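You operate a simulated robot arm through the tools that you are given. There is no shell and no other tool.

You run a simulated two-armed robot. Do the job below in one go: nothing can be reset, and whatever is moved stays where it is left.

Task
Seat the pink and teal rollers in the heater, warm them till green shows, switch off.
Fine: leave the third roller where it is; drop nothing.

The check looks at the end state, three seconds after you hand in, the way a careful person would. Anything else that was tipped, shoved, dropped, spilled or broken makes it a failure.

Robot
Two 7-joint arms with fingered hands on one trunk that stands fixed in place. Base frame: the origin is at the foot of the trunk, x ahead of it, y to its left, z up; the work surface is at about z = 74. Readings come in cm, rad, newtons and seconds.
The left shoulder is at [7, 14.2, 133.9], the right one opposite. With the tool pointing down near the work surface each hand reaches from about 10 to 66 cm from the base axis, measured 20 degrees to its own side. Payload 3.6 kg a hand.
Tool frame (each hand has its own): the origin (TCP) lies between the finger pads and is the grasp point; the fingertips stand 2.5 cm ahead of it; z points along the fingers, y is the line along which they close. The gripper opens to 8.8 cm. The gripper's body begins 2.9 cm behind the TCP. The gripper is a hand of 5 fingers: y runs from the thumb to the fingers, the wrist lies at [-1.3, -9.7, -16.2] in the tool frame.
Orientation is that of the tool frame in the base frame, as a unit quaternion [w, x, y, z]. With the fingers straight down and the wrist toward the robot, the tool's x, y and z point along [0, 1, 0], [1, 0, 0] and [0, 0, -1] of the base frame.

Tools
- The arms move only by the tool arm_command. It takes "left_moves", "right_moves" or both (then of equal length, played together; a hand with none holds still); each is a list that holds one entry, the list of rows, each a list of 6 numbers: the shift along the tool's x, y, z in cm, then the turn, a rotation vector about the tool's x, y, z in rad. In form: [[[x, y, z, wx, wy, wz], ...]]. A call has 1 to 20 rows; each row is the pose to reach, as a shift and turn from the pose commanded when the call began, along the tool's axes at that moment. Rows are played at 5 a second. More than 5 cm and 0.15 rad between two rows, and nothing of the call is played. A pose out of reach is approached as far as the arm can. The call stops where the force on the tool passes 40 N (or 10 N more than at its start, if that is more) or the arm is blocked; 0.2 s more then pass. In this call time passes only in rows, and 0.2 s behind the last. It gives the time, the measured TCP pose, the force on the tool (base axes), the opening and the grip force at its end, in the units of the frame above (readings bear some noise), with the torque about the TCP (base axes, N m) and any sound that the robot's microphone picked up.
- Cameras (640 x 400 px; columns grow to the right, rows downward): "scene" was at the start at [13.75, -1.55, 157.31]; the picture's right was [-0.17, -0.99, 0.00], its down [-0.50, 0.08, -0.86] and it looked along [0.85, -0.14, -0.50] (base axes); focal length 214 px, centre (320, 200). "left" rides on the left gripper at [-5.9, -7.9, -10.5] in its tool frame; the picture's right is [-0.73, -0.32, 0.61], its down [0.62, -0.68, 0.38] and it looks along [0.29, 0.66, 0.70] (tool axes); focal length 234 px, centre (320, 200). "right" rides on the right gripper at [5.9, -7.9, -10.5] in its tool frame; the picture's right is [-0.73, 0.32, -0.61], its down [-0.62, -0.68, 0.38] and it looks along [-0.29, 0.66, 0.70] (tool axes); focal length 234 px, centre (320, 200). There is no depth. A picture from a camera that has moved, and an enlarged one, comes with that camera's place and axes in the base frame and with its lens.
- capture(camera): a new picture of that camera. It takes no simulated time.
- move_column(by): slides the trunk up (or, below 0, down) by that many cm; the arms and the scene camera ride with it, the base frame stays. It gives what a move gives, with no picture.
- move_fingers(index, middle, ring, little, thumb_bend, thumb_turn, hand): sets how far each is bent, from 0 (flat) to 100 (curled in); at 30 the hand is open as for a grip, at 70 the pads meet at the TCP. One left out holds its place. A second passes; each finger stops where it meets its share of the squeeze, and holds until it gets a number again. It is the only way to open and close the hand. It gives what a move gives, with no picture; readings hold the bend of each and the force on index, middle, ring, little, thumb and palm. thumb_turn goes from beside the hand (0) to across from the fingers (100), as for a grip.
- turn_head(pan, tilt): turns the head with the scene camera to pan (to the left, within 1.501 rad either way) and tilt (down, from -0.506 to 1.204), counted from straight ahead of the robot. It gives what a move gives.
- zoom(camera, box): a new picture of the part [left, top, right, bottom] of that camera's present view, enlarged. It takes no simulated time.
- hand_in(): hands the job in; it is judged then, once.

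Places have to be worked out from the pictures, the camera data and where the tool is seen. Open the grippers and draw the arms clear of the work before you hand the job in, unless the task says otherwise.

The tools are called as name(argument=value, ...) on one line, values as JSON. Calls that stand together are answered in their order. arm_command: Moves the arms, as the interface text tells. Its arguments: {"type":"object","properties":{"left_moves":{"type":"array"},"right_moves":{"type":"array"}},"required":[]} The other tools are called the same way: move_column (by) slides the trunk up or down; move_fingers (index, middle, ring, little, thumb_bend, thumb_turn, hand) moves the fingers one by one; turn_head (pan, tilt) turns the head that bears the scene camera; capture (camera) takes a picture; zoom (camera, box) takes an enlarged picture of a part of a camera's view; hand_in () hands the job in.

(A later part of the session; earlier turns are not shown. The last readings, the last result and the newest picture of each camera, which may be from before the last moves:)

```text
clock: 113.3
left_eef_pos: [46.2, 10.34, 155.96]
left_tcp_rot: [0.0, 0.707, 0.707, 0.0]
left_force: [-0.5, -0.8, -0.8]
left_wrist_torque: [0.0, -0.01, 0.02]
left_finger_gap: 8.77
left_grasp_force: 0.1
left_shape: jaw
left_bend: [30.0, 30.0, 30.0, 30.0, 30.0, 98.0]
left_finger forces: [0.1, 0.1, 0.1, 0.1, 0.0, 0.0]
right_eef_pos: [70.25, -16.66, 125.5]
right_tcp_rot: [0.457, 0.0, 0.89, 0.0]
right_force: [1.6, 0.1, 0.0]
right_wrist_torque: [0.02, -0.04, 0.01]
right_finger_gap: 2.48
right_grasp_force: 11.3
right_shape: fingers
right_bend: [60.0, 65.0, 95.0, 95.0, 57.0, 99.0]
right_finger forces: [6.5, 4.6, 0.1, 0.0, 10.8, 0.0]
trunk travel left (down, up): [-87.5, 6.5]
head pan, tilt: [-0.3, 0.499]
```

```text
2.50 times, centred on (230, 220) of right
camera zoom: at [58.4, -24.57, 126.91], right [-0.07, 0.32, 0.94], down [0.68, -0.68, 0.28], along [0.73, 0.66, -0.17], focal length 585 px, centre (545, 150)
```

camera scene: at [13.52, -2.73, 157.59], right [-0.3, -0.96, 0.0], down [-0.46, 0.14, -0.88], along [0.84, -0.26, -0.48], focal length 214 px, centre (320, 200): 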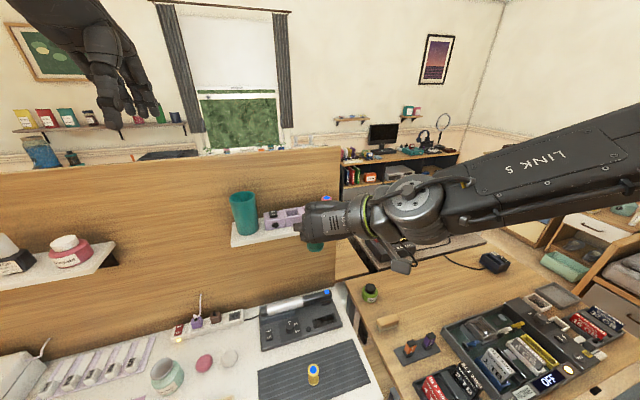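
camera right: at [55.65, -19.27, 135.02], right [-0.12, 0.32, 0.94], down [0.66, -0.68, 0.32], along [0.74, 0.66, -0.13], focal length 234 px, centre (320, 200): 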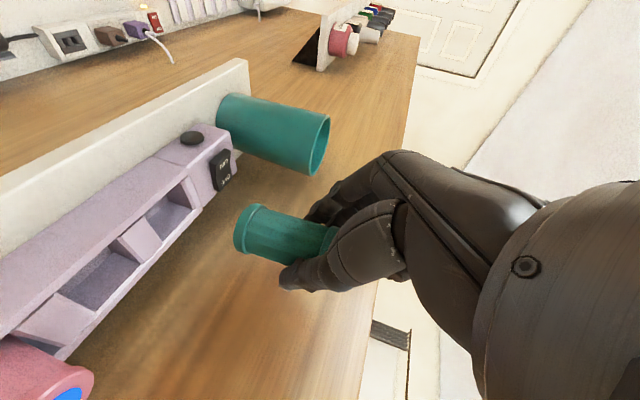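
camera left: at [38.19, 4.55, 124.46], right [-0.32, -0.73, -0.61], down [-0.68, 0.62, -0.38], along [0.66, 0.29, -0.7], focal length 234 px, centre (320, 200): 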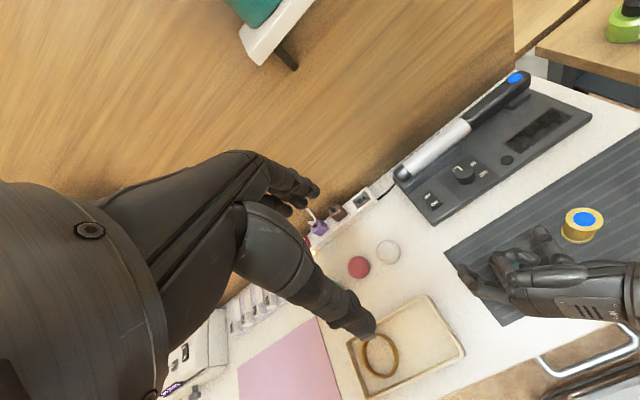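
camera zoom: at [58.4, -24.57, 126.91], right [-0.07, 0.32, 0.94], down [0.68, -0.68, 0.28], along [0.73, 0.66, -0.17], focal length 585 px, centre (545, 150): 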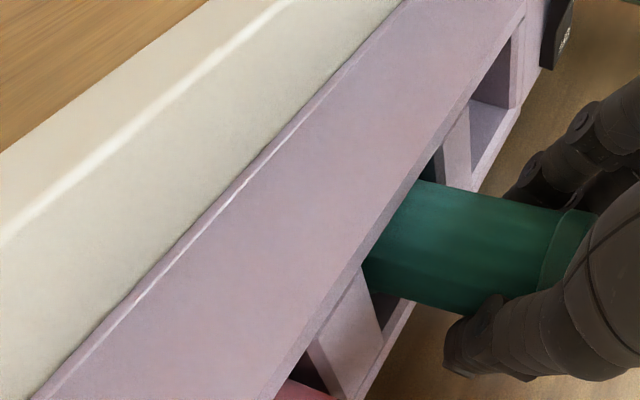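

It is well inside the slot. I lower further in small steps until the floor.

arm_command(right_moves=[[[0.1, 0, 0.17, 0, 0, 0], [0.3, 0, 0.31, 0, 0, 0], [0.46, 0, 0.42, 0, 0, 0]]])

arm_command(right_moves=[[[0.12, 0, 0.09, 0, 0, 0], [0.2, 0, 0.15, 0, 0, 0]]])

zoom(camera="right", box=[130, 140, 330, 300])

```text
clock: 114.1
left_eef_pos: [46.22, 10.29, 155.83]
left_tcp_rot: [0.0, 0.707, 0.707, 0.0]
left_force: [0.2, 0.0, -0.1]
left_wrist_torque: [0.0, 0.0, 0.0]
left_finger_gap: 8.76
left_grasp_force: 0.0
left_shape: jaw
left_bend: [30.0, 30.0, 30.0, 30.0, 30.0, 98.0]
left_finger forces: [0.0, 0.0, 0.1, 0.1, 0.0, 0.1]
right_eef_pos: [70.31, -16.74, 124.97]
right_tcp_rot: [0.456, 0.0, 0.89, 0.0]
right_force: [1.1, -0.1, 0.7]
right_wrist_torque: [0.0, -0.08, -0.01]
right_finger_gap: 2.47
right_grasp_force: 11.2
right_shape: fingers
right_bend: [60.0, 65.0, 95.0, 95.0, 57.0, 99.0]
right_finger forces: [6.5, 4.5, 0.1, 0.0, 11.0, 0.0]
trunk travel left (down, up): [-87.5, 6.5]
head pan, tilt: [-0.3, 0.499]
```

```text
clock: 114.7
left_eef_pos: [46.23, 10.32, 155.93]
left_tcp_rot: [0.001, 0.707, 0.707, 0.0]
left_force: [0.1, -0.1, 0.2]
left_wrist_torque: [-0.01, 0.01, 0.01]
left_finger_gap: 8.79
left_grasp_force: 0.1
left_shape: jaw
left_bend: [30.0, 30.0, 30.0, 30.0, 30.0, 98.0]
left_finger forces: [0.0, 0.0, 0.0, 0.0, 0.0, 0.0]
right_eef_pos: [70.44, -16.69, 124.63]
right_tcp_rot: [0.456, 0.0, 0.89, -0.001]
right_force: [1.6, 0.0, 0.6]
right_wrist_torque: [0.01, -0.02, 0.03]
right_finger_gap: 2.45
right_grasp_force: 11.4
right_shape: fingers
right_bend: [60.0, 65.0, 95.0, 95.0, 57.0, 99.0]
right_finger forces: [6.5, 4.6, 0.0, 0.0, 11.0, 0.0]
trunk travel left (down, up): [-87.5, 6.5]
head pan, tilt: [-0.3, 0.499]
```

```text
2.50 times, centred on (230, 220) of right
camera zoom: at [58.48, -24.57, 126.04], right [-0.07, 0.32, 0.94], down [0.68, -0.68, 0.28], along [0.73, 0.66, -0.17], focal length 585 px, centre (545, 150)
```

zoom: 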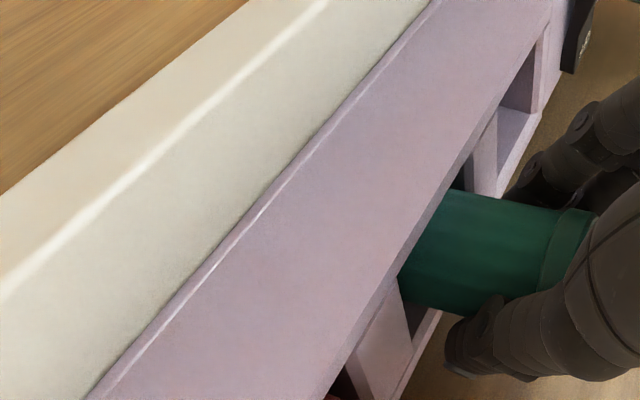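

Nearly at the floor. Two more small steps.

arm_command(right_moves=[[[0.12, 0, 0.09, 0, 0, 0], [0.2, 0, 0.15, 0, 0, 0]]])

```text
clock: 115.3
left_eef_pos: [46.19, 10.16, 156.03]
left_tcp_rot: [-0.001, 0.708, 0.707, 0.0]
left_force: [0.3, -0.8, 0.5]
left_wrist_torque: [-0.04, 0.02, -0.01]
left_finger_gap: 8.76
left_grasp_force: 0.0
left_shape: jaw
left_bend: [30.0, 30.0, 30.0, 30.0, 30.0, 98.0]
left_finger forces: [0.0, 0.0, 0.0, 0.1, 0.0, 0.0]
right_eef_pos: [70.42, -16.67, 124.43]
right_tcp_rot: [0.457, 0.0, 0.89, 0.0]
right_force: [2.1, -0.1, 1.8]
right_wrist_torque: [0.0, -0.05, 0.03]
right_finger_gap: 2.47
right_grasp_force: 11.3
right_shape: fingers
right_bend: [60.0, 65.0, 95.0, 95.0, 57.0, 99.0]
right_finger forces: [6.5, 5.2, 0.0, 0.0, 11.2, 0.0]
trunk travel left (down, up): [-87.5, 6.5]
head pan, tilt: [-0.3, 0.499]
```

arm_command(right_moves=[[[0.1, 0, 0.07, 0, 0, 0], [0.14, 0, 0.1, 0, 0, 0]]])

zoom(camera="right", box=[200, 140, 360, 300])

zoom(camera="scene", box=[276, 170, 340, 220])

```text
clock: 115.9
left_eef_pos: [46.23, 10.25, 155.87]
left_tcp_rot: [0.0, 0.707, 0.708, 0.0]
left_force: [0.8, -0.6, 0.3]
left_wrist_torque: [0.01, -0.01, -0.01]
left_finger_gap: 8.75
left_grasp_force: 0.1
left_shape: jaw
left_bend: [30.0, 30.0, 30.0, 30.0, 30.0, 98.0]
left_finger forces: [0.0, 0.0, 0.1, 0.0, 0.1, 0.0]
right_eef_pos: [70.36, -16.79, 124.36]
right_tcp_rot: [0.457, 0.001, 0.889, 0.0]
right_force: [3.9, 0.9, 5.3]
right_wrist_torque: [0.05, -0.13, 0.01]
right_finger_gap: 2.48
right_grasp_force: 11.8
right_shape: fingers
right_bend: [60.0, 65.0, 95.0, 95.0, 57.0, 100.0]
right_finger forces: [6.9, 6.2, 0.0, 0.0, 11.8, 0.0]
trunk travel left (down, up): [-87.5, 6.5]
head pan, tilt: [-0.3, 0.499]
```

```text
2.50 times, centred on (280, 220) of right
camera zoom: at [58.46, -24.54, 125.7], right [-0.07, 0.32, 0.94], down [0.67, -0.68, 0.28], along [0.73, 0.66, -0.17], focal length 585 px, centre (420, 150)
```

zoom: 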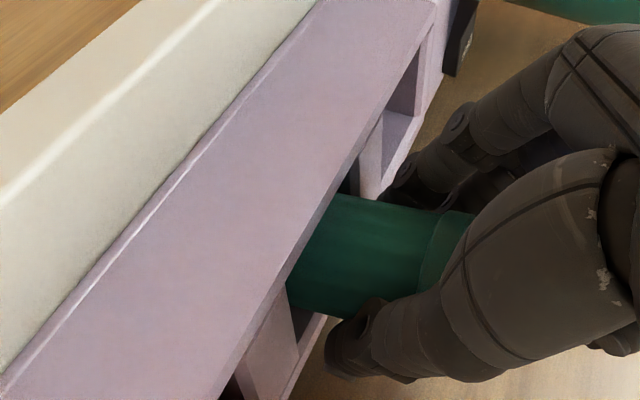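

```text
8.00 times, centred on (308, 195) of scene
camera zoom: at [13.57, -2.68, 157.59], right [-0.3, -0.96, 0.0], down [-0.46, 0.14, -0.88], along [0.84, -0.26, -0.48], focal length 1716 px, centre (416, 240)
```

zoom: 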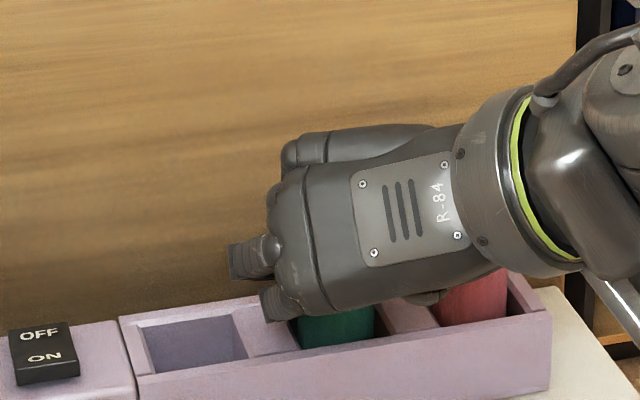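

Floor contact. I release with the fingers mainly, moving the thumb only a little since pink is beside it.

move_fingers(hand="right", index=48, middle=48, thumb_bend=53)

zoom(camera="right", box=[200, 140, 360, 300])

zoom(camera="scene", box=[276, 170, 340, 220])

zoom(camera="left", box=[440, 60, 560, 150])

```text
clock: 116.9
left_eef_pos: [46.12, 10.28, 155.95]
left_tcp_rot: [0.0, 0.708, 0.707, 0.0]
left_force: [-0.6, 0.0, -0.4]
left_wrist_torque: [-0.01, 0.02, -0.02]
left_finger_gap: 8.75
left_grasp_force: 0.1
left_shape: jaw
left_bend: [30.0, 30.0, 30.0, 30.0, 30.0, 98.0]
left_finger forces: [0.0, 0.0, 0.0, 0.1, 0.0, 0.0]
right_eef_pos: [70.3, -16.76, 124.36]
right_tcp_rot: [0.456, 0.0, 0.89, 0.0]
right_force: [-0.5, 0.2, 0.2]
right_wrist_torque: [-0.02, -0.01, -0.01]
right_finger_gap: 4.05
right_grasp_force: 0.1
right_shape: fingers
right_bend: [48.0, 48.0, 95.0, 95.0, 53.0, 98.0]
right_finger forces: [0.0, 0.0, 0.0, 0.0, 0.2, 0.0]
trunk travel left (down, up): [-87.5, 6.5]
head pan, tilt: [-0.3, 0.499]
```

```text
2.50 times, centred on (280, 220) of right
camera zoom: at [58.43, -24.6, 125.66], right [-0.07, 0.32, 0.94], down [0.68, -0.68, 0.28], along [0.73, 0.66, -0.17], focal length 585 px, centre (420, 150)
```

zoom: 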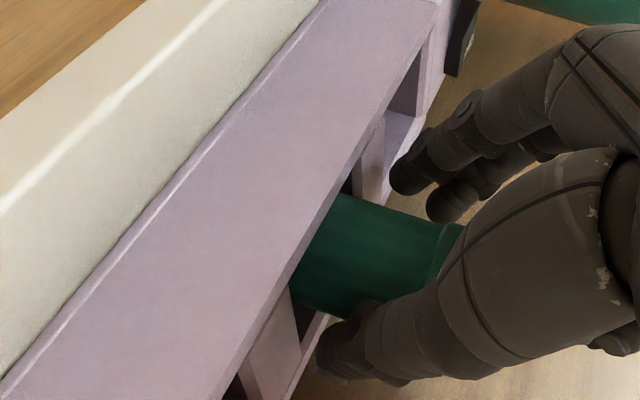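

```text
8.00 times, centred on (308, 195) of scene
camera zoom: at [13.55, -2.75, 157.58], right [-0.3, -0.96, 0.0], down [-0.46, 0.14, -0.88], along [0.84, -0.26, -0.48], focal length 1716 px, centre (416, 240)
```

zoom: 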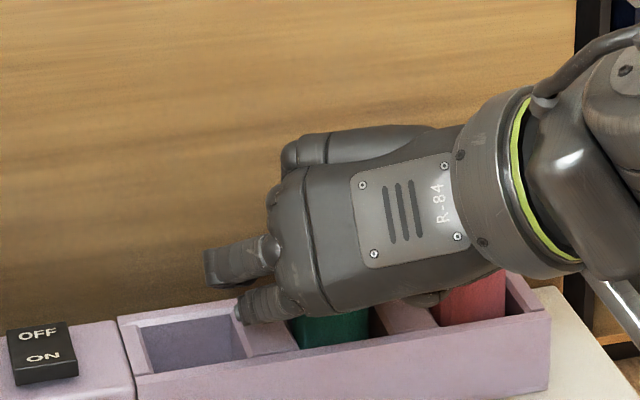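

```text
4.44 times, centred on (500, 105) of left
camera zoom: at [38.22, 4.53, 166.45], right [-0.32, -0.73, -0.61], down [-0.68, 0.62, -0.38], along [0.66, 0.29, -0.7], focal length 1041 px, centre (-480, 622)
```

zoom: 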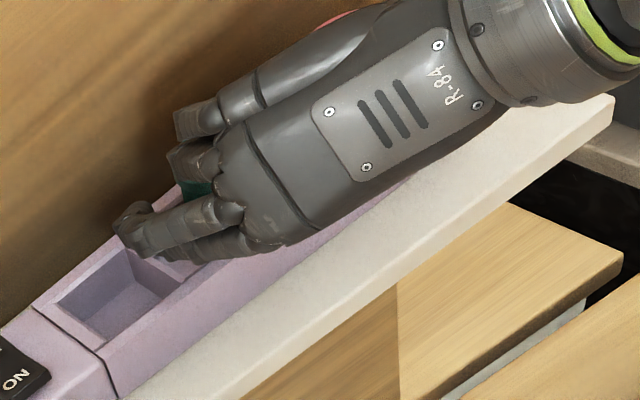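

Released; the thumb may still lightly touch. I ease the hand 0.2 cm right and lift slowly.

arm_command(right_moves=[[[0, -0.2, 0, 0, 0, 0], [-0.4, -0.2, -0.29, 0, 0, 0], [-1.2, -0.2, -0.87, 0, 0, 0], [-2.4, -0.2, -1.75, 0, 0, 0], [-4.9, -0.2, -3.5, 0, 0, 0], [-6.5, -0.2, -4.66, 0, 0, 0], [-6.5, -0.2, -4.66, 0, 0, 0]]])

zoom(camera="scene", box=[256, 150, 352, 230])

zoom(camera="right", box=[80, 100, 380, 320])

```text
clock: 118.5
left_eef_pos: [46.29, 10.32, 155.95]
left_tcp_rot: [0.0, 0.708, 0.707, 0.0]
left_force: [0.8, 0.5, 0.5]
left_wrist_torque: [-0.03, -0.01, -0.04]
left_finger_gap: 8.75
left_grasp_force: 0.1
left_shape: jaw
left_bend: [30.0, 30.0, 30.0, 30.0, 30.0, 98.0]
left_finger forces: [0.0, 0.0, 0.0, 0.0, 0.1, 0.1]
right_eef_pos: [70.3, -16.92, 132.28]
right_tcp_rot: [0.457, 0.001, 0.89, 0.0]
right_force: [0.3, -0.3, -0.8]
right_wrist_torque: [0.01, -0.01, -0.01]
right_finger_gap: 4.06
right_grasp_force: 0.1
right_shape: fingers
right_bend: [48.0, 48.0, 95.0, 95.0, 53.0, 98.0]
right_finger forces: [0.1, 0.1, 0.1, 0.0, 0.0, 0.1]
trunk travel left (down, up): [-87.5, 6.5]
head pan, tilt: [-0.3, 0.499]
```

```text
5.00 times, centred on (304, 190) of scene
camera zoom: at [13.58, -2.74, 157.58], right [-0.3, -0.96, 0.0], down [-0.46, 0.14, -0.88], along [0.84, -0.26, -0.48], focal length 1072 px, centre (400, 250)
```

zoom: 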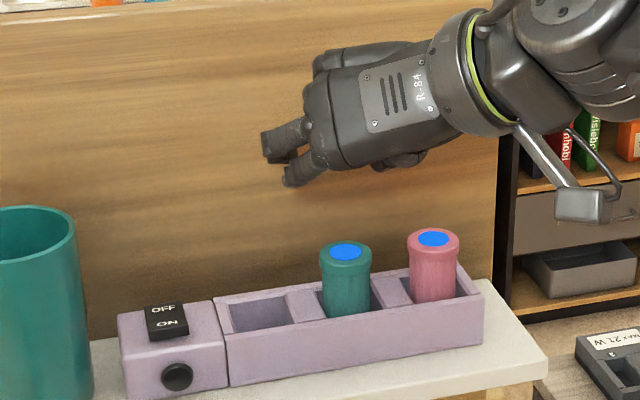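

```text
1.82 times, centred on (230, 210) of right
camera zoom: at [58.44, -24.73, 133.66], right [-0.07, 0.32, 0.94], down [0.68, -0.68, 0.28], along [0.73, 0.66, -0.17], focal length 426 px, centre (484, 182)
```

zoom: 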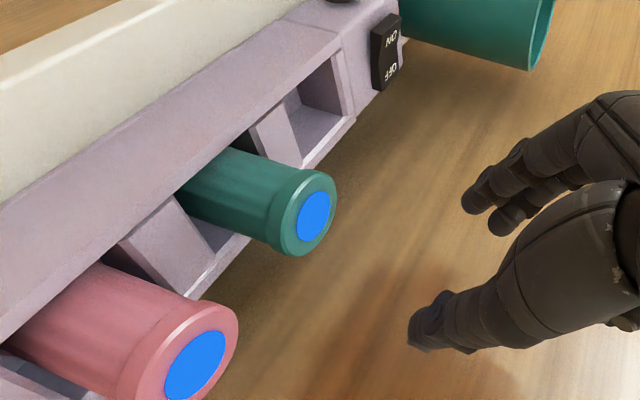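

Both rollers are seated upright in wells 2 and 3. Next is the rocker switch, with ON at its front end near (70.5, −5.5, 122). I back off, pitch the hand flatter, straighten the index finger and tuck the rest.

arm_command(right_moves=[[[1.17, 0, -1.63, 0, 0, 0], [2.33, 0, -3.25, 0, 0, 0], [3.5, 1.3, -4.9, 0, -0.09, 0], [4.66, 2.6, -6.5, 0, -0.18, 0], [4.66, 3.9, -6.5, 0, -0.272, 0], [4.66, 3.9, -6.5, 0, -0.272, 0]]])

move_fingers(hand="right", index=0, middle=95, thumb_bend=85)

capture(camera="scene")

zoom(camera="scene", box=[230, 150, 350, 240])

capture(camera="right")

zoom(camera="left", box=[380, 60, 560, 200])

```text
clock: 119.9
left_eef_pos: [46.18, 10.27, 155.98]
left_tcp_rot: [-0.001, 0.708, 0.706, 0.0]
left_force: [0.8, -1.1, 0.6]
left_wrist_torque: [0.03, -0.04, -0.03]
left_finger_gap: 8.76
left_grasp_force: 0.1
left_shape: jaw
left_bend: [30.0, 30.0, 30.0, 30.0, 30.0, 98.0]
left_finger forces: [0.0, 0.0, 0.0, 0.0, 0.0, 0.0]
right_eef_pos: [62.35, -12.96, 132.24]
right_tcp_rot: [0.574, 0.0, 0.819, 0.001]
right_force: [-0.1, -0.3, 0.1]
right_wrist_torque: [0.01, -0.03, 0.01]
right_finger_gap: 4.07
right_grasp_force: 0.1
right_shape: fingers
right_bend: [48.0, 48.0, 95.0, 95.0, 53.0, 98.0]
right_finger forces: [0.1, 0.0, 0.0, 0.0, 0.1, 0.0]
trunk travel left (down, up): [-87.5, 6.5]
head pan, tilt: [-0.3, 0.499]
```

```text
clock: 120.9
left_eef_pos: [46.23, 10.21, 155.91]
left_tcp_rot: [0.0, 0.707, 0.707, 0.001]
left_force: [-0.3, -0.6, -0.8]
left_wrist_torque: [-0.01, 0.0, -0.01]
left_finger_gap: 8.75
left_grasp_force: 0.1
left_shape: jaw
left_bend: [30.0, 30.0, 30.0, 30.0, 30.0, 98.0]
left_finger forces: [0.1, 0.1, 0.1, 0.0, 0.1, 0.0]
right_eef_pos: [62.33, -12.97, 132.38]
right_tcp_rot: [0.573, 0.0, 0.819, 0.0]
right_force: [1.1, -0.9, 0.1]
right_wrist_torque: [0.03, 0.02, 0.0]
right_finger_gap: 5.11
right_grasp_force: 0.0
right_shape: fingers
right_bend: [0.0, 95.0, 95.0, 95.0, 85.0, 100.0]
right_finger forces: [0.1, 0.0, 0.0, 0.0, 0.0, 0.0]
trunk travel left (down, up): [-87.5, 6.5]
head pan, tilt: [-0.3, 0.499]
```

```text
taken
camera scene: at [13.54, -2.73, 157.58], right [-0.3, -0.96, 0.0], down [-0.46, 0.14, -0.88], along [0.84, -0.26, -0.48], focal length 214 px, centre (320, 200)
```

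scene: 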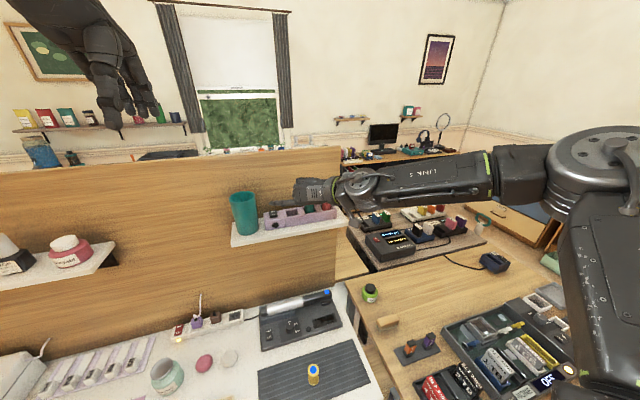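

```text
4.44 times, centred on (290, 195) of scene
camera zoom: at [13.54, -2.73, 157.58], right [-0.3, -0.96, 0.0], down [-0.46, 0.14, -0.88], along [0.84, -0.26, -0.48], focal length 953 px, centre (453, 222)
```

zoom: 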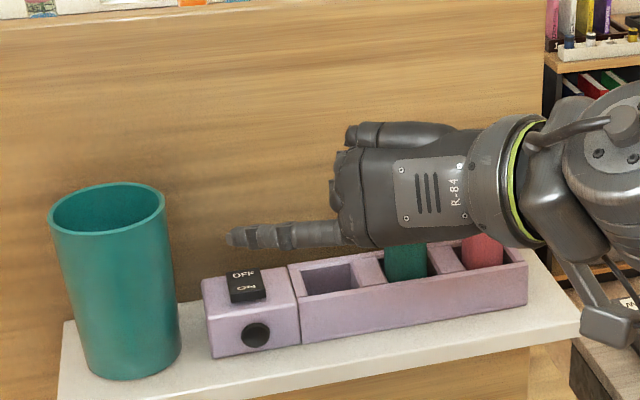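

```text
taken
camera right: at [50.49, -20.85, 130.43], right [-0.32, 0.32, 0.89], down [0.57, -0.68, 0.45], along [0.75, 0.66, 0.03], focal length 234 px, centre (320, 200)
```

right: 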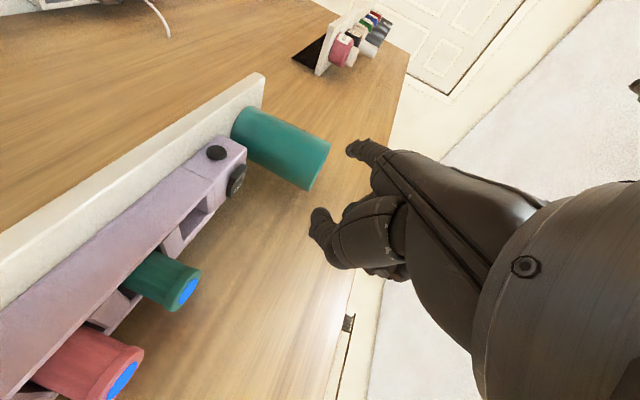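

```text
2.86 times, centred on (470, 130) of left
camera zoom: at [38.21, 4.55, 166.46], right [-0.32, -0.73, -0.61], down [-0.68, 0.62, -0.38], along [0.66, 0.29, -0.7], focal length 669 px, centre (-109, 400)
```

zoom: 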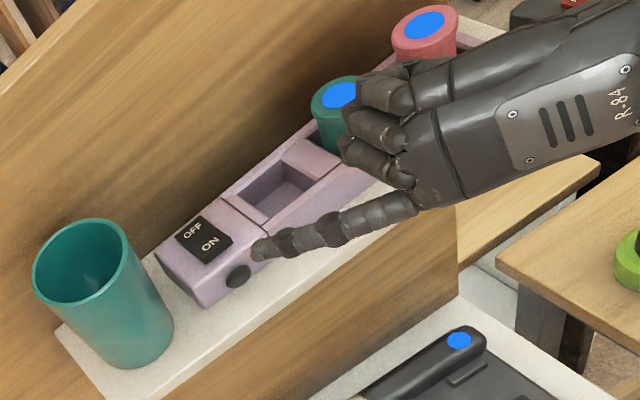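

The index points straight left, with its tip at about (62.0, −4.65, 131.1). I move it forward over the ON end of the rocker and down to about 1 cm above it.

arm_command(right_moves=[[[-1.42, 0, 3.9, 0, 0, 0], [-2.84, 0, 7.8, 0, 0, 0], [-0.8, 0, 8.54, 0, 0, 0], [1.24, 0, 9.28, 0, 0, 0], [3.27, 0, 10.02, 0, 0, 0], [3.27, 0, 10.02, 0, 0, 0]]])

zoom(camera="scene", box=[250, 170, 330, 230])

zoom(camera="left", box=[400, 80, 540, 180])

zoom(camera="right", box=[180, 60, 420, 240])

```text
clock: 122.3
left_eef_pos: [46.25, 10.26, 155.91]
left_tcp_rot: [0.0, 0.707, 0.707, 0.0]
left_force: [0.1, 0.0, 0.6]
left_wrist_torque: [0.01, 0.0, 0.04]
left_finger_gap: 8.76
left_grasp_force: 0.0
left_shape: jaw
left_bend: [30.0, 30.0, 30.0, 30.0, 30.0, 98.0]
left_finger forces: [0.1, 0.1, 0.0, 0.1, 0.1, 0.0]
right_eef_pos: [70.61, -13.09, 125.63]
right_tcp_rot: [0.573, 0.001, 0.82, 0.0]
right_force: [0.2, 0.9, -0.2]
right_wrist_torque: [0.03, 0.02, 0.03]
right_finger_gap: 5.13
right_grasp_force: 0.2
right_shape: fingers
right_bend: [0.0, 95.0, 95.0, 95.0, 85.0, 100.0]
right_finger forces: [0.0, 0.0, 0.1, 0.1, 0.0, 0.1]
right hand out of reach, approached as far as the arm can: row 4, 5
trunk travel left (down, up): [-87.5, 6.5]
head pan, tilt: [-0.3, 0.499]
```

```text
6.67 times, centred on (290, 200) of scene
camera zoom: at [13.6, -2.72, 157.58], right [-0.3, -0.96, 0.0], down [-0.46, 0.14, -0.88], along [0.84, -0.26, -0.48], focal length 1430 px, centre (520, 200)
```

zoom: 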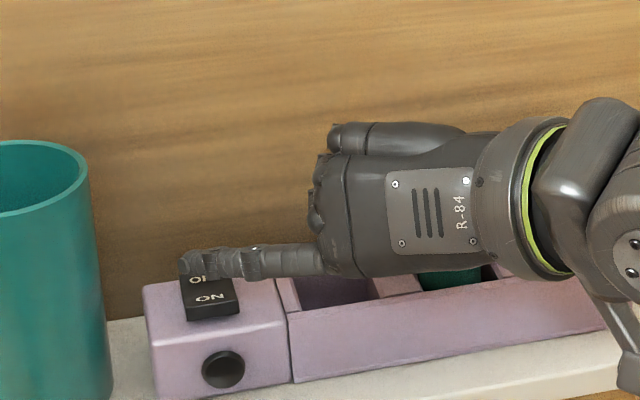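

```text
4.00 times, centred on (470, 130) of left
camera zoom: at [38.27, 4.56, 166.44], right [-0.32, -0.73, -0.61], down [-0.68, 0.62, -0.38], along [0.66, 0.29, -0.7], focal length 937 px, centre (-280, 480)
```

zoom: 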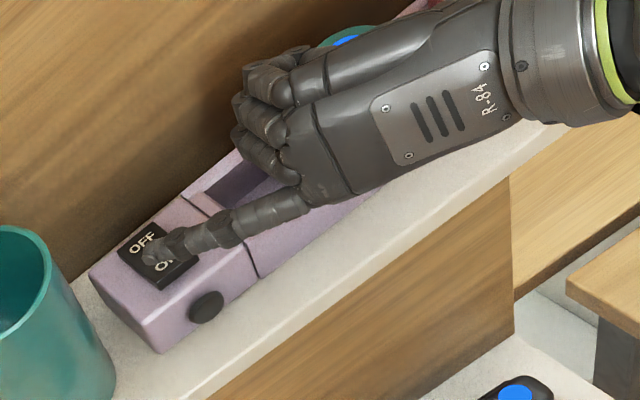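

```text
2.22 times, centred on (300, 150) of right
camera zoom: at [58.82, -20.85, 123.86], right [-0.32, 0.32, 0.89], down [0.57, -0.68, 0.45], along [0.75, 0.66, 0.03], focal length 520 px, centre (364, 311)
```

zoom: 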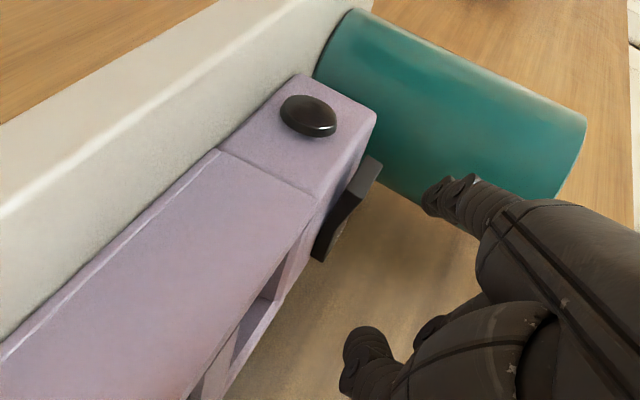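

The fingertip is above the ON half at about (70.5, −4.8, 124.2). I press down gently.

arm_command(right_moves=[[[0.28, 0, 0.1, 0, 0, 0], [0.56, 0, 0.2, 0, 0, 0], [0.85, 0, 0.31, 0, 0, 0], [1.13, 0, 0.41, 0, 0, 0]]])

zoom(camera="scene", box=[250, 170, 330, 230])

zoom(camera="right", box=[180, 60, 420, 240])

```text
clock: 123.3
left_eef_pos: [46.18, 10.34, 155.89]
left_tcp_rot: [0.0, 0.708, 0.707, 0.0]
left_force: [0.4, -0.2, -0.4]
left_wrist_torque: [0.01, -0.04, 0.0]
left_finger_gap: 8.77
left_grasp_force: 0.1
left_shape: jaw
left_bend: [30.0, 30.0, 30.0, 30.0, 30.0, 98.0]
left_finger forces: [0.0, 0.0, 0.1, 0.0, 0.1, 0.1]
right_eef_pos: [70.53, -13.13, 124.59]
right_tcp_rot: [0.573, 0.0, 0.82, 0.0]
right_force: [-0.3, 0.4, -0.4]
right_wrist_torque: [0.03, -0.01, 0.01]
right_finger_gap: 5.15
right_grasp_force: 0.0
right_shape: fingers
right_bend: [0.0, 95.0, 95.0, 95.0, 85.0, 100.0]
right_finger forces: [0.0, 0.0, 0.0, 0.0, 0.0, 0.1]
trunk travel left (down, up): [-87.5, 6.5]
head pan, tilt: [-0.3, 0.499]
```

```text
6.67 times, centred on (290, 200) of scene
camera zoom: at [13.55, -2.73, 157.58], right [-0.3, -0.96, 0.0], down [-0.46, 0.14, -0.88], along [0.84, -0.26, -0.48], focal length 1430 px, centre (520, 200)
```

zoom: 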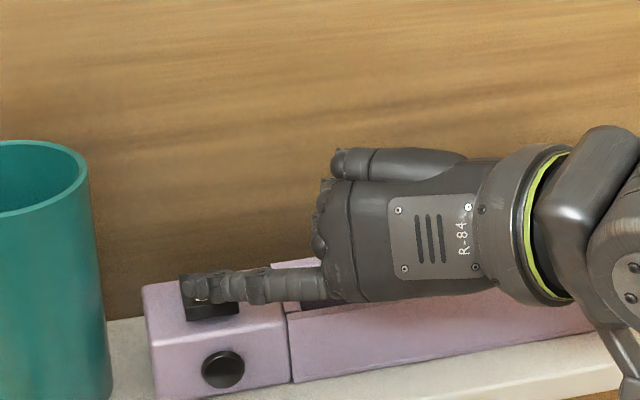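

```text
2.22 times, centred on (300, 150) of right
camera zoom: at [58.73, -20.93, 122.7], right [-0.32, 0.32, 0.89], down [0.57, -0.68, 0.45], along [0.75, 0.66, 0.03], focal length 520 px, centre (364, 311)
```

zoom: 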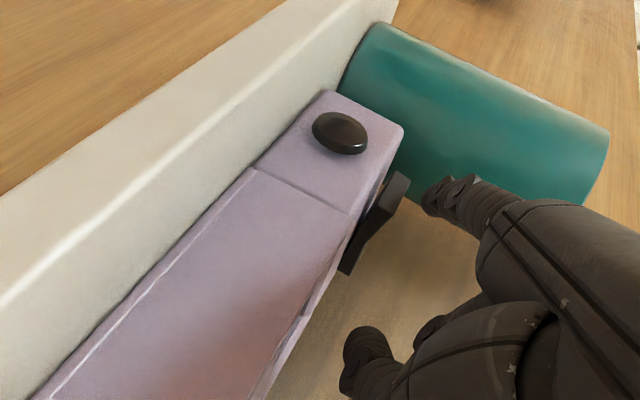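

About half a centimetre above the rocker. I continue down in small steps.

arm_command(right_moves=[[[0.19, 0, 0.07, 0, 0, 0], [0.38, 0, 0.14, 0, 0, 0], [0.56, 0, 0.2, 0, 0, 0]]])

zoom(camera="right", box=[180, 60, 420, 240])

```text
clock: 124.1
left_eef_pos: [46.12, 10.17, 156.04]
left_tcp_rot: [0.0, 0.707, 0.707, 0.0]
left_force: [0.4, 0.0, 0.4]
left_wrist_torque: [-0.01, 0.0, 0.04]
left_finger_gap: 8.75
left_grasp_force: 0.0
left_shape: jaw
left_bend: [30.0, 30.0, 30.0, 30.0, 30.0, 98.0]
left_finger forces: [0.1, 0.1, 0.0, 0.0, 0.1, 0.0]
right_eef_pos: [70.59, -13.18, 124.07]
right_tcp_rot: [0.574, 0.0, 0.819, 0.0]
right_force: [0.4, 0.3, -0.8]
right_wrist_torque: [-0.01, 0.02, -0.06]
right_finger_gap: 5.12
right_grasp_force: 0.0
right_shape: fingers
right_bend: [0.0, 95.0, 95.0, 95.0, 85.0, 100.0]
right_finger forces: [0.0, 0.1, 0.0, 0.1, 0.1, 0.0]
right hand out of reach, approached as far as the arm can: row 3
trunk travel left (down, up): [-87.5, 6.5]
head pan, tilt: [-0.3, 0.499]
```

```text
2.22 times, centred on (300, 150) of right
camera zoom: at [58.56, -21.01, 122.23], right [-0.32, 0.32, 0.89], down [0.57, -0.68, 0.45], along [0.75, 0.66, 0.03], focal length 520 px, centre (364, 311)
```

zoom: 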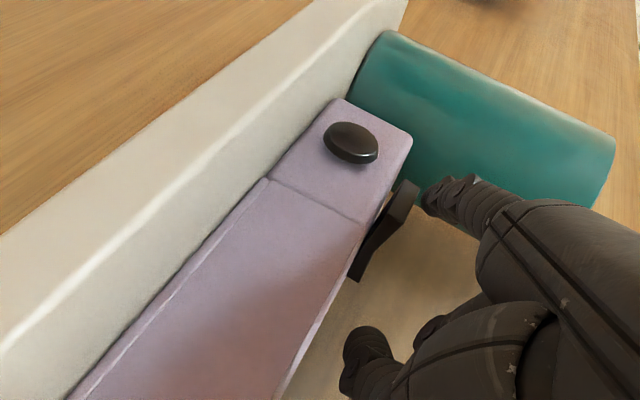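

The arm nears a limit here, so I'll use small trunk moves to press.

move_column(by=-0.4)

zoom(camera="right", box=[180, 60, 420, 240])

zoom(camera="scene", box=[250, 170, 330, 230])

```text
clock: 124.6
left_eef_pos: [46.11, 10.37, 155.51]
left_tcp_rot: [0.0, 0.707, 0.707, -0.001]
left_force: [-0.2, 0.1, -0.1]
left_wrist_torque: [-0.01, 0.01, 0.01]
left_finger_gap: 8.77
left_grasp_force: 0.1
left_shape: jaw
left_bend: [30.0, 30.0, 30.0, 30.0, 30.0, 98.0]
left_finger forces: [0.0, 0.1, 0.1, 0.0, 0.0, 0.0]
right_eef_pos: [70.33, -13.21, 123.67]
right_tcp_rot: [0.572, 0.0, 0.82, 0.0]
right_force: [0.0, 0.1, 0.7]
right_wrist_torque: [0.07, 0.01, 0.0]
right_finger_gap: 5.19
right_grasp_force: 0.4
right_shape: fingers
right_bend: [0.0, 95.0, 95.0, 95.0, 85.0, 100.0]
right_finger forces: [0.5, 0.1, 0.0, 0.0, 0.0, 0.1]
trunk travel left (down, up): [-87.1, 6.9]
head pan, tilt: [-0.3, 0.499]
```

```text
2.22 times, centred on (300, 150) of right
camera zoom: at [58.53, -21.01, 121.84], right [-0.32, 0.32, 0.89], down [0.57, -0.68, 0.45], along [0.75, 0.66, 0.03], focal length 520 px, centre (364, 311)
```

zoom: 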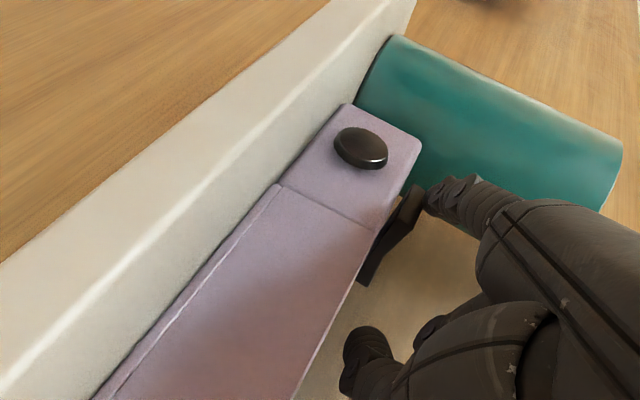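

```text
6.67 times, centred on (290, 200) of scene
camera zoom: at [13.53, -2.73, 157.18], right [-0.3, -0.96, 0.0], down [-0.46, 0.14, -0.88], along [0.84, -0.26, -0.48], focal length 1430 px, centre (520, 200)
```

zoom: 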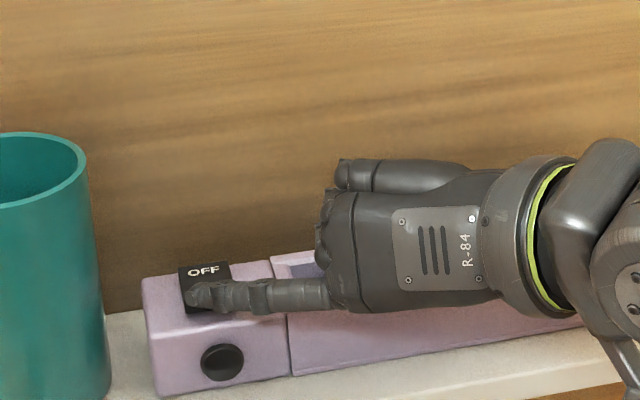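

Contact has started on the ON end (0.5 N). I press a little further.

move_column(by=-0.5)

zoom(camera="right", box=[180, 60, 420, 240])

zoom(camera="scene", box=[250, 170, 330, 230])

```text
clock: 125.2
left_eef_pos: [46.1, 10.21, 155.11]
left_tcp_rot: [0.0, 0.707, 0.707, -0.001]
left_force: [0.6, 0.3, 0.5]
left_wrist_torque: [0.03, 0.0, -0.01]
left_finger_gap: 8.76
left_grasp_force: 0.1
left_shape: jaw
left_bend: [30.0, 30.0, 30.0, 30.0, 30.0, 98.0]
left_finger forces: [0.0, 0.1, 0.0, 0.0, 0.0, 0.1]
right_eef_pos: [70.44, -13.23, 123.19]
right_tcp_rot: [0.573, 0.0, 0.82, 0.0]
right_force: [-1.1, -1.1, 0.4]
right_wrist_torque: [0.05, 0.04, 0.09]
right_finger_gap: 5.26
right_grasp_force: 1.1
right_shape: fingers
right_bend: [0.0, 95.0, 95.0, 95.0, 85.0, 100.0]
right_finger forces: [1.2, 0.1, 0.0, 0.1, 0.0, 0.0]
trunk travel left (down, up): [-86.6, 7.4]
head pan, tilt: [-0.3, 0.499]
```

```text
2.22 times, centred on (300, 150) of right
camera zoom: at [58.52, -21.02, 121.34], right [-0.32, 0.32, 0.89], down [0.57, -0.68, 0.45], along [0.75, 0.66, 0.03], focal length 520 px, centre (364, 311)
```

zoom: 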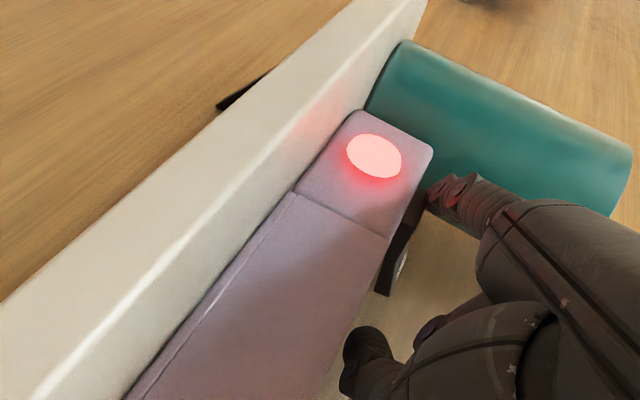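

```text
6.67 times, centred on (290, 200) of scene
camera zoom: at [13.53, -2.74, 156.68], right [-0.3, -0.96, 0.0], down [-0.46, 0.14, -0.88], along [0.84, -0.26, -0.48], focal length 1430 px, centre (520, 200)
```

zoom: 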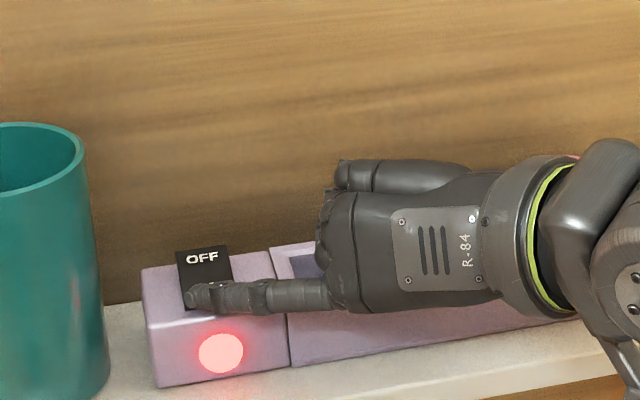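

The lamp is lit red: the heater is on (clock 125). I lift off, position the finger over the OFF end and watch the dots.

move_column(by=1.8)

arm_command(right_moves=[[[-0.4, 0, 1.08, 0, 0, 0], [-0.79, 0, 2.16, 0, 0, 0], [-0.79, 0, 2.16, 0, 0, 0]]])

zoom(camera="left", box=[400, 30, 560, 180])

zoom(camera="scene", box=[250, 150, 350, 230])

capture(camera="right")

```text
clock: 125.8
left_eef_pos: [46.15, 10.34, 156.81]
left_tcp_rot: [0.0, 0.707, 0.707, 0.0]
left_force: [-0.7, -0.2, 0.8]
left_wrist_torque: [0.05, -0.01, -0.01]
left_finger_gap: 8.77
left_grasp_force: 0.0
left_shape: jaw
left_bend: [30.0, 30.0, 30.0, 30.0, 30.0, 98.0]
left_finger forces: [0.0, 0.0, 0.1, 0.0, 0.1, 0.0]
right_eef_pos: [70.37, -13.19, 124.98]
right_tcp_rot: [0.573, 0.0, 0.82, 0.0]
right_force: [0.0, -0.2, 0.3]
right_wrist_torque: [-0.03, -0.01, -0.01]
right_finger_gap: 5.17
right_grasp_force: 0.1
right_shape: fingers
right_bend: [0.0, 95.0, 95.0, 95.0, 85.0, 100.0]
right_finger forces: [0.0, 0.0, 0.1, 0.1, 0.1, 0.1]
trunk travel left (down, up): [-88.4, 5.6]
head pan, tilt: [-0.3, 0.499]
```

```text
clock: 126.6
left_eef_pos: [46.28, 10.33, 156.84]
left_tcp_rot: [0.0, 0.707, 0.707, 0.001]
left_force: [0.4, -1.0, 0.5]
left_wrist_torque: [0.0, 0.0, 0.01]
left_finger_gap: 8.76
left_grasp_force: 0.0
left_shape: jaw
left_bend: [30.0, 30.0, 30.0, 30.0, 30.0, 98.0]
left_finger forces: [0.1, 0.1, 0.0, 0.0, 0.0, 0.0]
right_eef_pos: [71.12, -13.78, 125.57]
right_tcp_rot: [0.573, 0.0, 0.819, 0.0]
right_force: [-0.4, 0.6, 0.1]
right_wrist_torque: [0.03, 0.01, -0.01]
right_finger_gap: 5.14
right_grasp_force: 0.2
right_shape: fingers
right_bend: [0.0, 95.0, 95.0, 95.0, 85.0, 100.0]
right_finger forces: [0.1, 0.0, 0.0, 0.0, 0.1, 0.1]
right hand out of reach, approached as far as the arm can: row 1, 2, 3
trunk travel left (down, up): [-88.4, 5.6]
head pan, tilt: [-0.3, 0.499]
```

```text
2.67 times, centred on (480, 105) of left
camera zoom: at [38.24, 4.56, 167.35], right [-0.32, -0.73, -0.61], down [-0.68, 0.62, -0.38], along [0.66, 0.29, -0.7], focal length 624 px, centre (-107, 453)
```

zoom: 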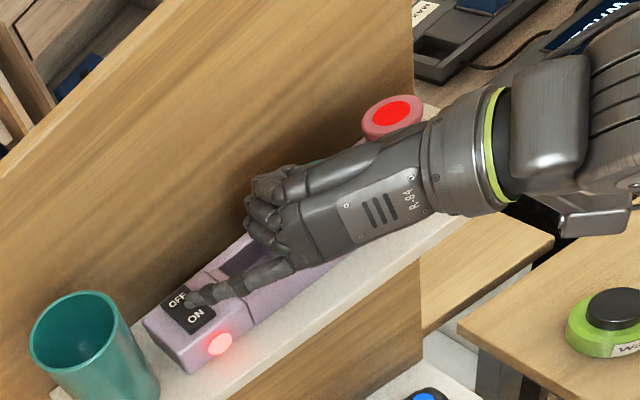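

```text
5.00 times, centred on (300, 190) of scene
camera zoom: at [13.56, -2.72, 158.48], right [-0.3, -0.96, 0.0], down [-0.46, 0.14, -0.88], along [0.84, -0.26, -0.48], focal length 1072 px, centre (420, 250)
```

zoom: 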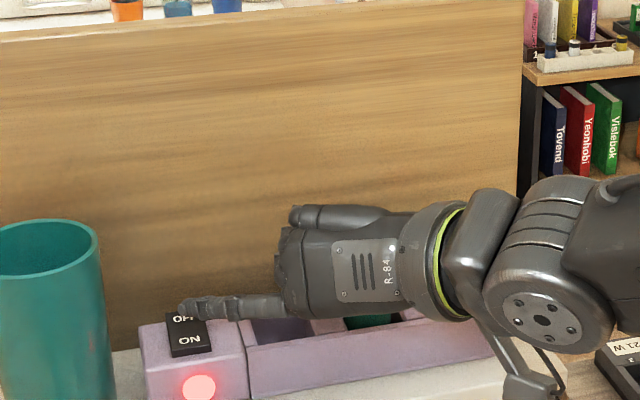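

```text
taken
camera right: at [59.17, -21.62, 123.69], right [-0.32, 0.32, 0.89], down [0.57, -0.68, 0.45], along [0.75, 0.66, 0.03], focal length 234 px, centre (320, 200)
```

right: 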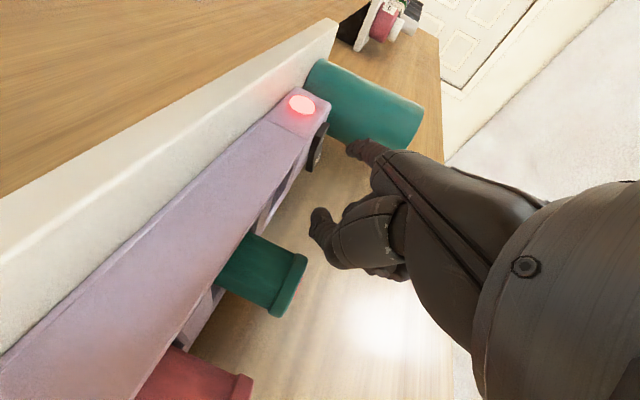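

The dots have already turned red, so they're heating and green should follow. The OFF end is slightly beyond reach this way, so I yaw the hand clockwise 15°, which swings the fingertip forward over OFF.

arm_command(right_moves=[[[-0.47, 0, -0.17, 0.08, 0, 0.03], [-0.94, 0, -0.34, 0.16, 0, 0.06], [-0.94, 0, -0.34, 0.244, 0, 0.089]]])

zoom(camera="left", box=[400, 30, 560, 180])

zoom(camera="scene", box=[250, 150, 350, 230])

```text
clock: 127.4
left_eef_pos: [46.09, 10.16, 156.85]
left_tcp_rot: [0.0, 0.707, 0.707, -0.001]
left_force: [-0.5, 0.1, 0.4]
left_wrist_torque: [0.0, -0.01, 0.01]
left_finger_gap: 8.77
left_grasp_force: 0.0
left_shape: jaw
left_bend: [30.0, 30.0, 30.0, 30.0, 30.0, 98.0]
left_finger forces: [0.0, 0.0, 0.0, 0.0, 0.1, 0.0]
right_eef_pos: [70.26, -16.19, 125.61]
right_tcp_rot: [0.57, 0.105, 0.812, -0.068]
right_force: [0.1, -0.5, 0.5]
right_wrist_torque: [0.04, 0.02, 0.03]
right_finger_gap: 5.11
right_grasp_force: 0.3
right_shape: fingers
right_bend: [0.0, 95.0, 95.0, 95.0, 85.0, 100.0]
right_finger forces: [0.0, 0.0, 0.1, 0.0, 0.2, 0.0]
right hand out of reach, approached as far as the arm can: row 3
trunk travel left (down, up): [-88.4, 5.6]
head pan, tilt: [-0.3, 0.499]
```

```text
2.67 times, centred on (480, 105) of left
camera zoom: at [38.17, 4.49, 167.37], right [-0.32, -0.73, -0.61], down [-0.68, 0.62, -0.38], along [0.66, 0.29, -0.7], focal length 624 px, centre (-107, 453)
```

zoom: 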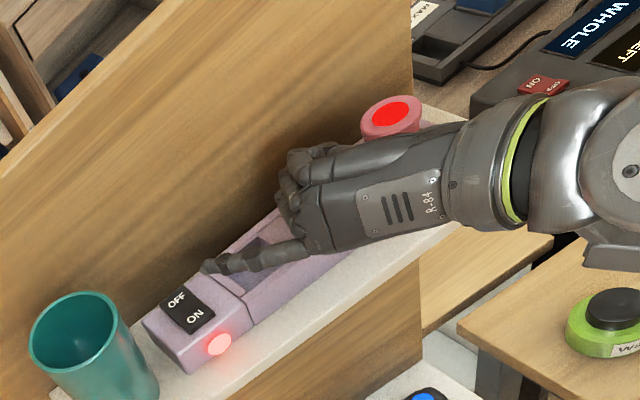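

```text
5.00 times, centred on (300, 190) of scene
camera zoom: at [13.5, -2.78, 158.48], right [-0.3, -0.96, 0.0], down [-0.46, 0.14, -0.88], along [0.84, -0.26, -0.48], focal length 1072 px, centre (420, 250)
```

zoom: 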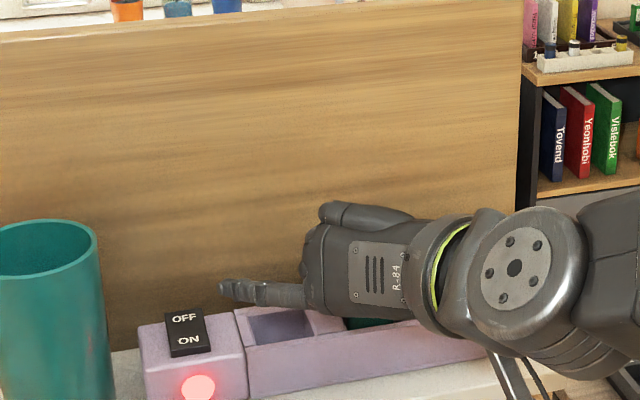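

The dots are still red. The hand drifted right toward teal, so I lift at once, undo the yaw, then lower the trunk while keeping the hand high. The arm reaches farther when the hand is above shoulder level.

arm_command(right_moves=[[[-2.82, 0, -1.03, 0, 0, 0], [-5.64, 0, -2.06, 0, 0, 0], [-8.46, 0, -3.09, -0.08, 0, -0.03], [-10.34, 0, -3.77, -0.16, 0, -0.06], [-10.34, 0, -3.77, -0.22, 0, -0.08]]])

zoom(camera="scene", box=[250, 150, 350, 230])

move_column(by=-10)

zoom(camera="scene", box=[230, 100, 370, 220])

zoom(camera="left", box=[380, 0, 560, 160])

```text
clock: 128.6
left_eef_pos: [46.21, 9.99, 156.82]
left_tcp_rot: [-0.001, 0.707, 0.707, 0.001]
left_force: [0.1, 0.9, 0.4]
left_wrist_torque: [0.02, -0.01, 0.06]
left_finger_gap: 8.76
left_grasp_force: 0.0
left_shape: jaw
left_bend: [30.0, 30.0, 30.0, 30.0, 30.0, 98.0]
left_finger forces: [0.1, 0.1, 0.0, 0.0, 0.0, 0.0]
right_eef_pos: [70.45, -16.49, 136.83]
right_tcp_rot: [0.573, 0.011, 0.819, -0.007]
right_force: [-0.2, 0.7, 0.3]
right_wrist_torque: [0.03, -0.02, 0.01]
right_finger_gap: 5.14
right_grasp_force: 0.0
right_shape: fingers
right_bend: [0.0, 95.0, 95.0, 95.0, 85.0, 100.0]
right_finger forces: [0.0, 0.0, 0.2, 0.1, 0.0, 0.0]
right hand out of reach, approached as far as the arm can: row 1, 2
trunk travel left (down, up): [-88.4, 5.6]
head pan, tilt: [-0.3, 0.499]
```

```text
5.00 times, centred on (300, 190) of scene
camera zoom: at [13.58, -2.94, 158.48], right [-0.3, -0.96, 0.0], down [-0.46, 0.14, -0.88], along [0.84, -0.26, -0.48], focal length 1072 px, centre (420, 250)
```

zoom: 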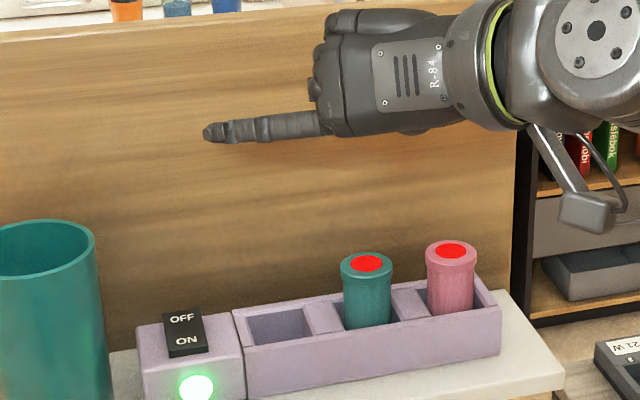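

```text
clock: 129.9
left_eef_pos: [46.18, 10.28, 146.85]
left_tcp_rot: [0.0, 0.707, 0.707, 0.001]
left_force: [0.8, 0.0, -0.1]
left_wrist_torque: [0.01, 0.02, 0.01]
left_finger_gap: 8.79
left_grasp_force: 0.0
left_shape: jaw
left_bend: [30.0, 30.0, 30.0, 30.0, 30.0, 98.0]
left_finger forces: [0.1, 0.0, 0.1, 0.0, 0.1, 0.1]
right_eef_pos: [70.36, -16.28, 126.79]
right_tcp_rot: [0.573, 0.011, 0.819, -0.008]
right_force: [-0.3, -0.6, 0.1]
right_wrist_torque: [0.01, -0.01, -0.01]
right_finger_gap: 5.11
right_grasp_force: 0.1
right_shape: fingers
right_bend: [0.0, 95.0, 95.0, 95.0, 85.0, 100.0]
right_finger forces: [0.1, 0.0, 0.0, 0.1, 0.0, 0.0]
trunk travel left (down, up): [-78.4, 15.6]
head pan, tilt: [-0.3, 0.499]
```

```text
3.33 times, centred on (300, 160) of scene
camera zoom: at [13.55, -2.75, 148.48], right [-0.3, -0.96, 0.0], down [-0.46, 0.14, -0.88], along [0.84, -0.26, -0.48], focal length 715 px, centre (387, 333)
```

zoom: 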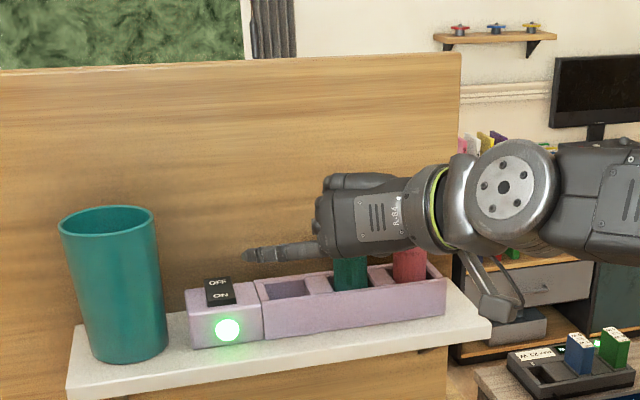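

```text
2.50 times, centred on (470, 80) of left
camera zoom: at [38.22, 4.53, 157.36], right [-0.32, -0.73, -0.61], down [-0.68, 0.62, -0.38], along [0.66, 0.29, -0.7], focal length 585 px, centre (-55, 500)
```

zoom: 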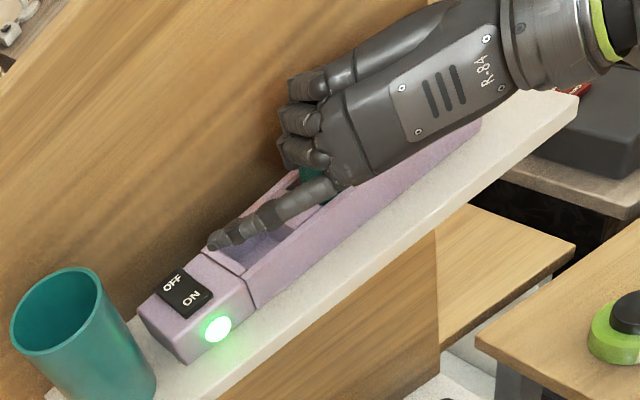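

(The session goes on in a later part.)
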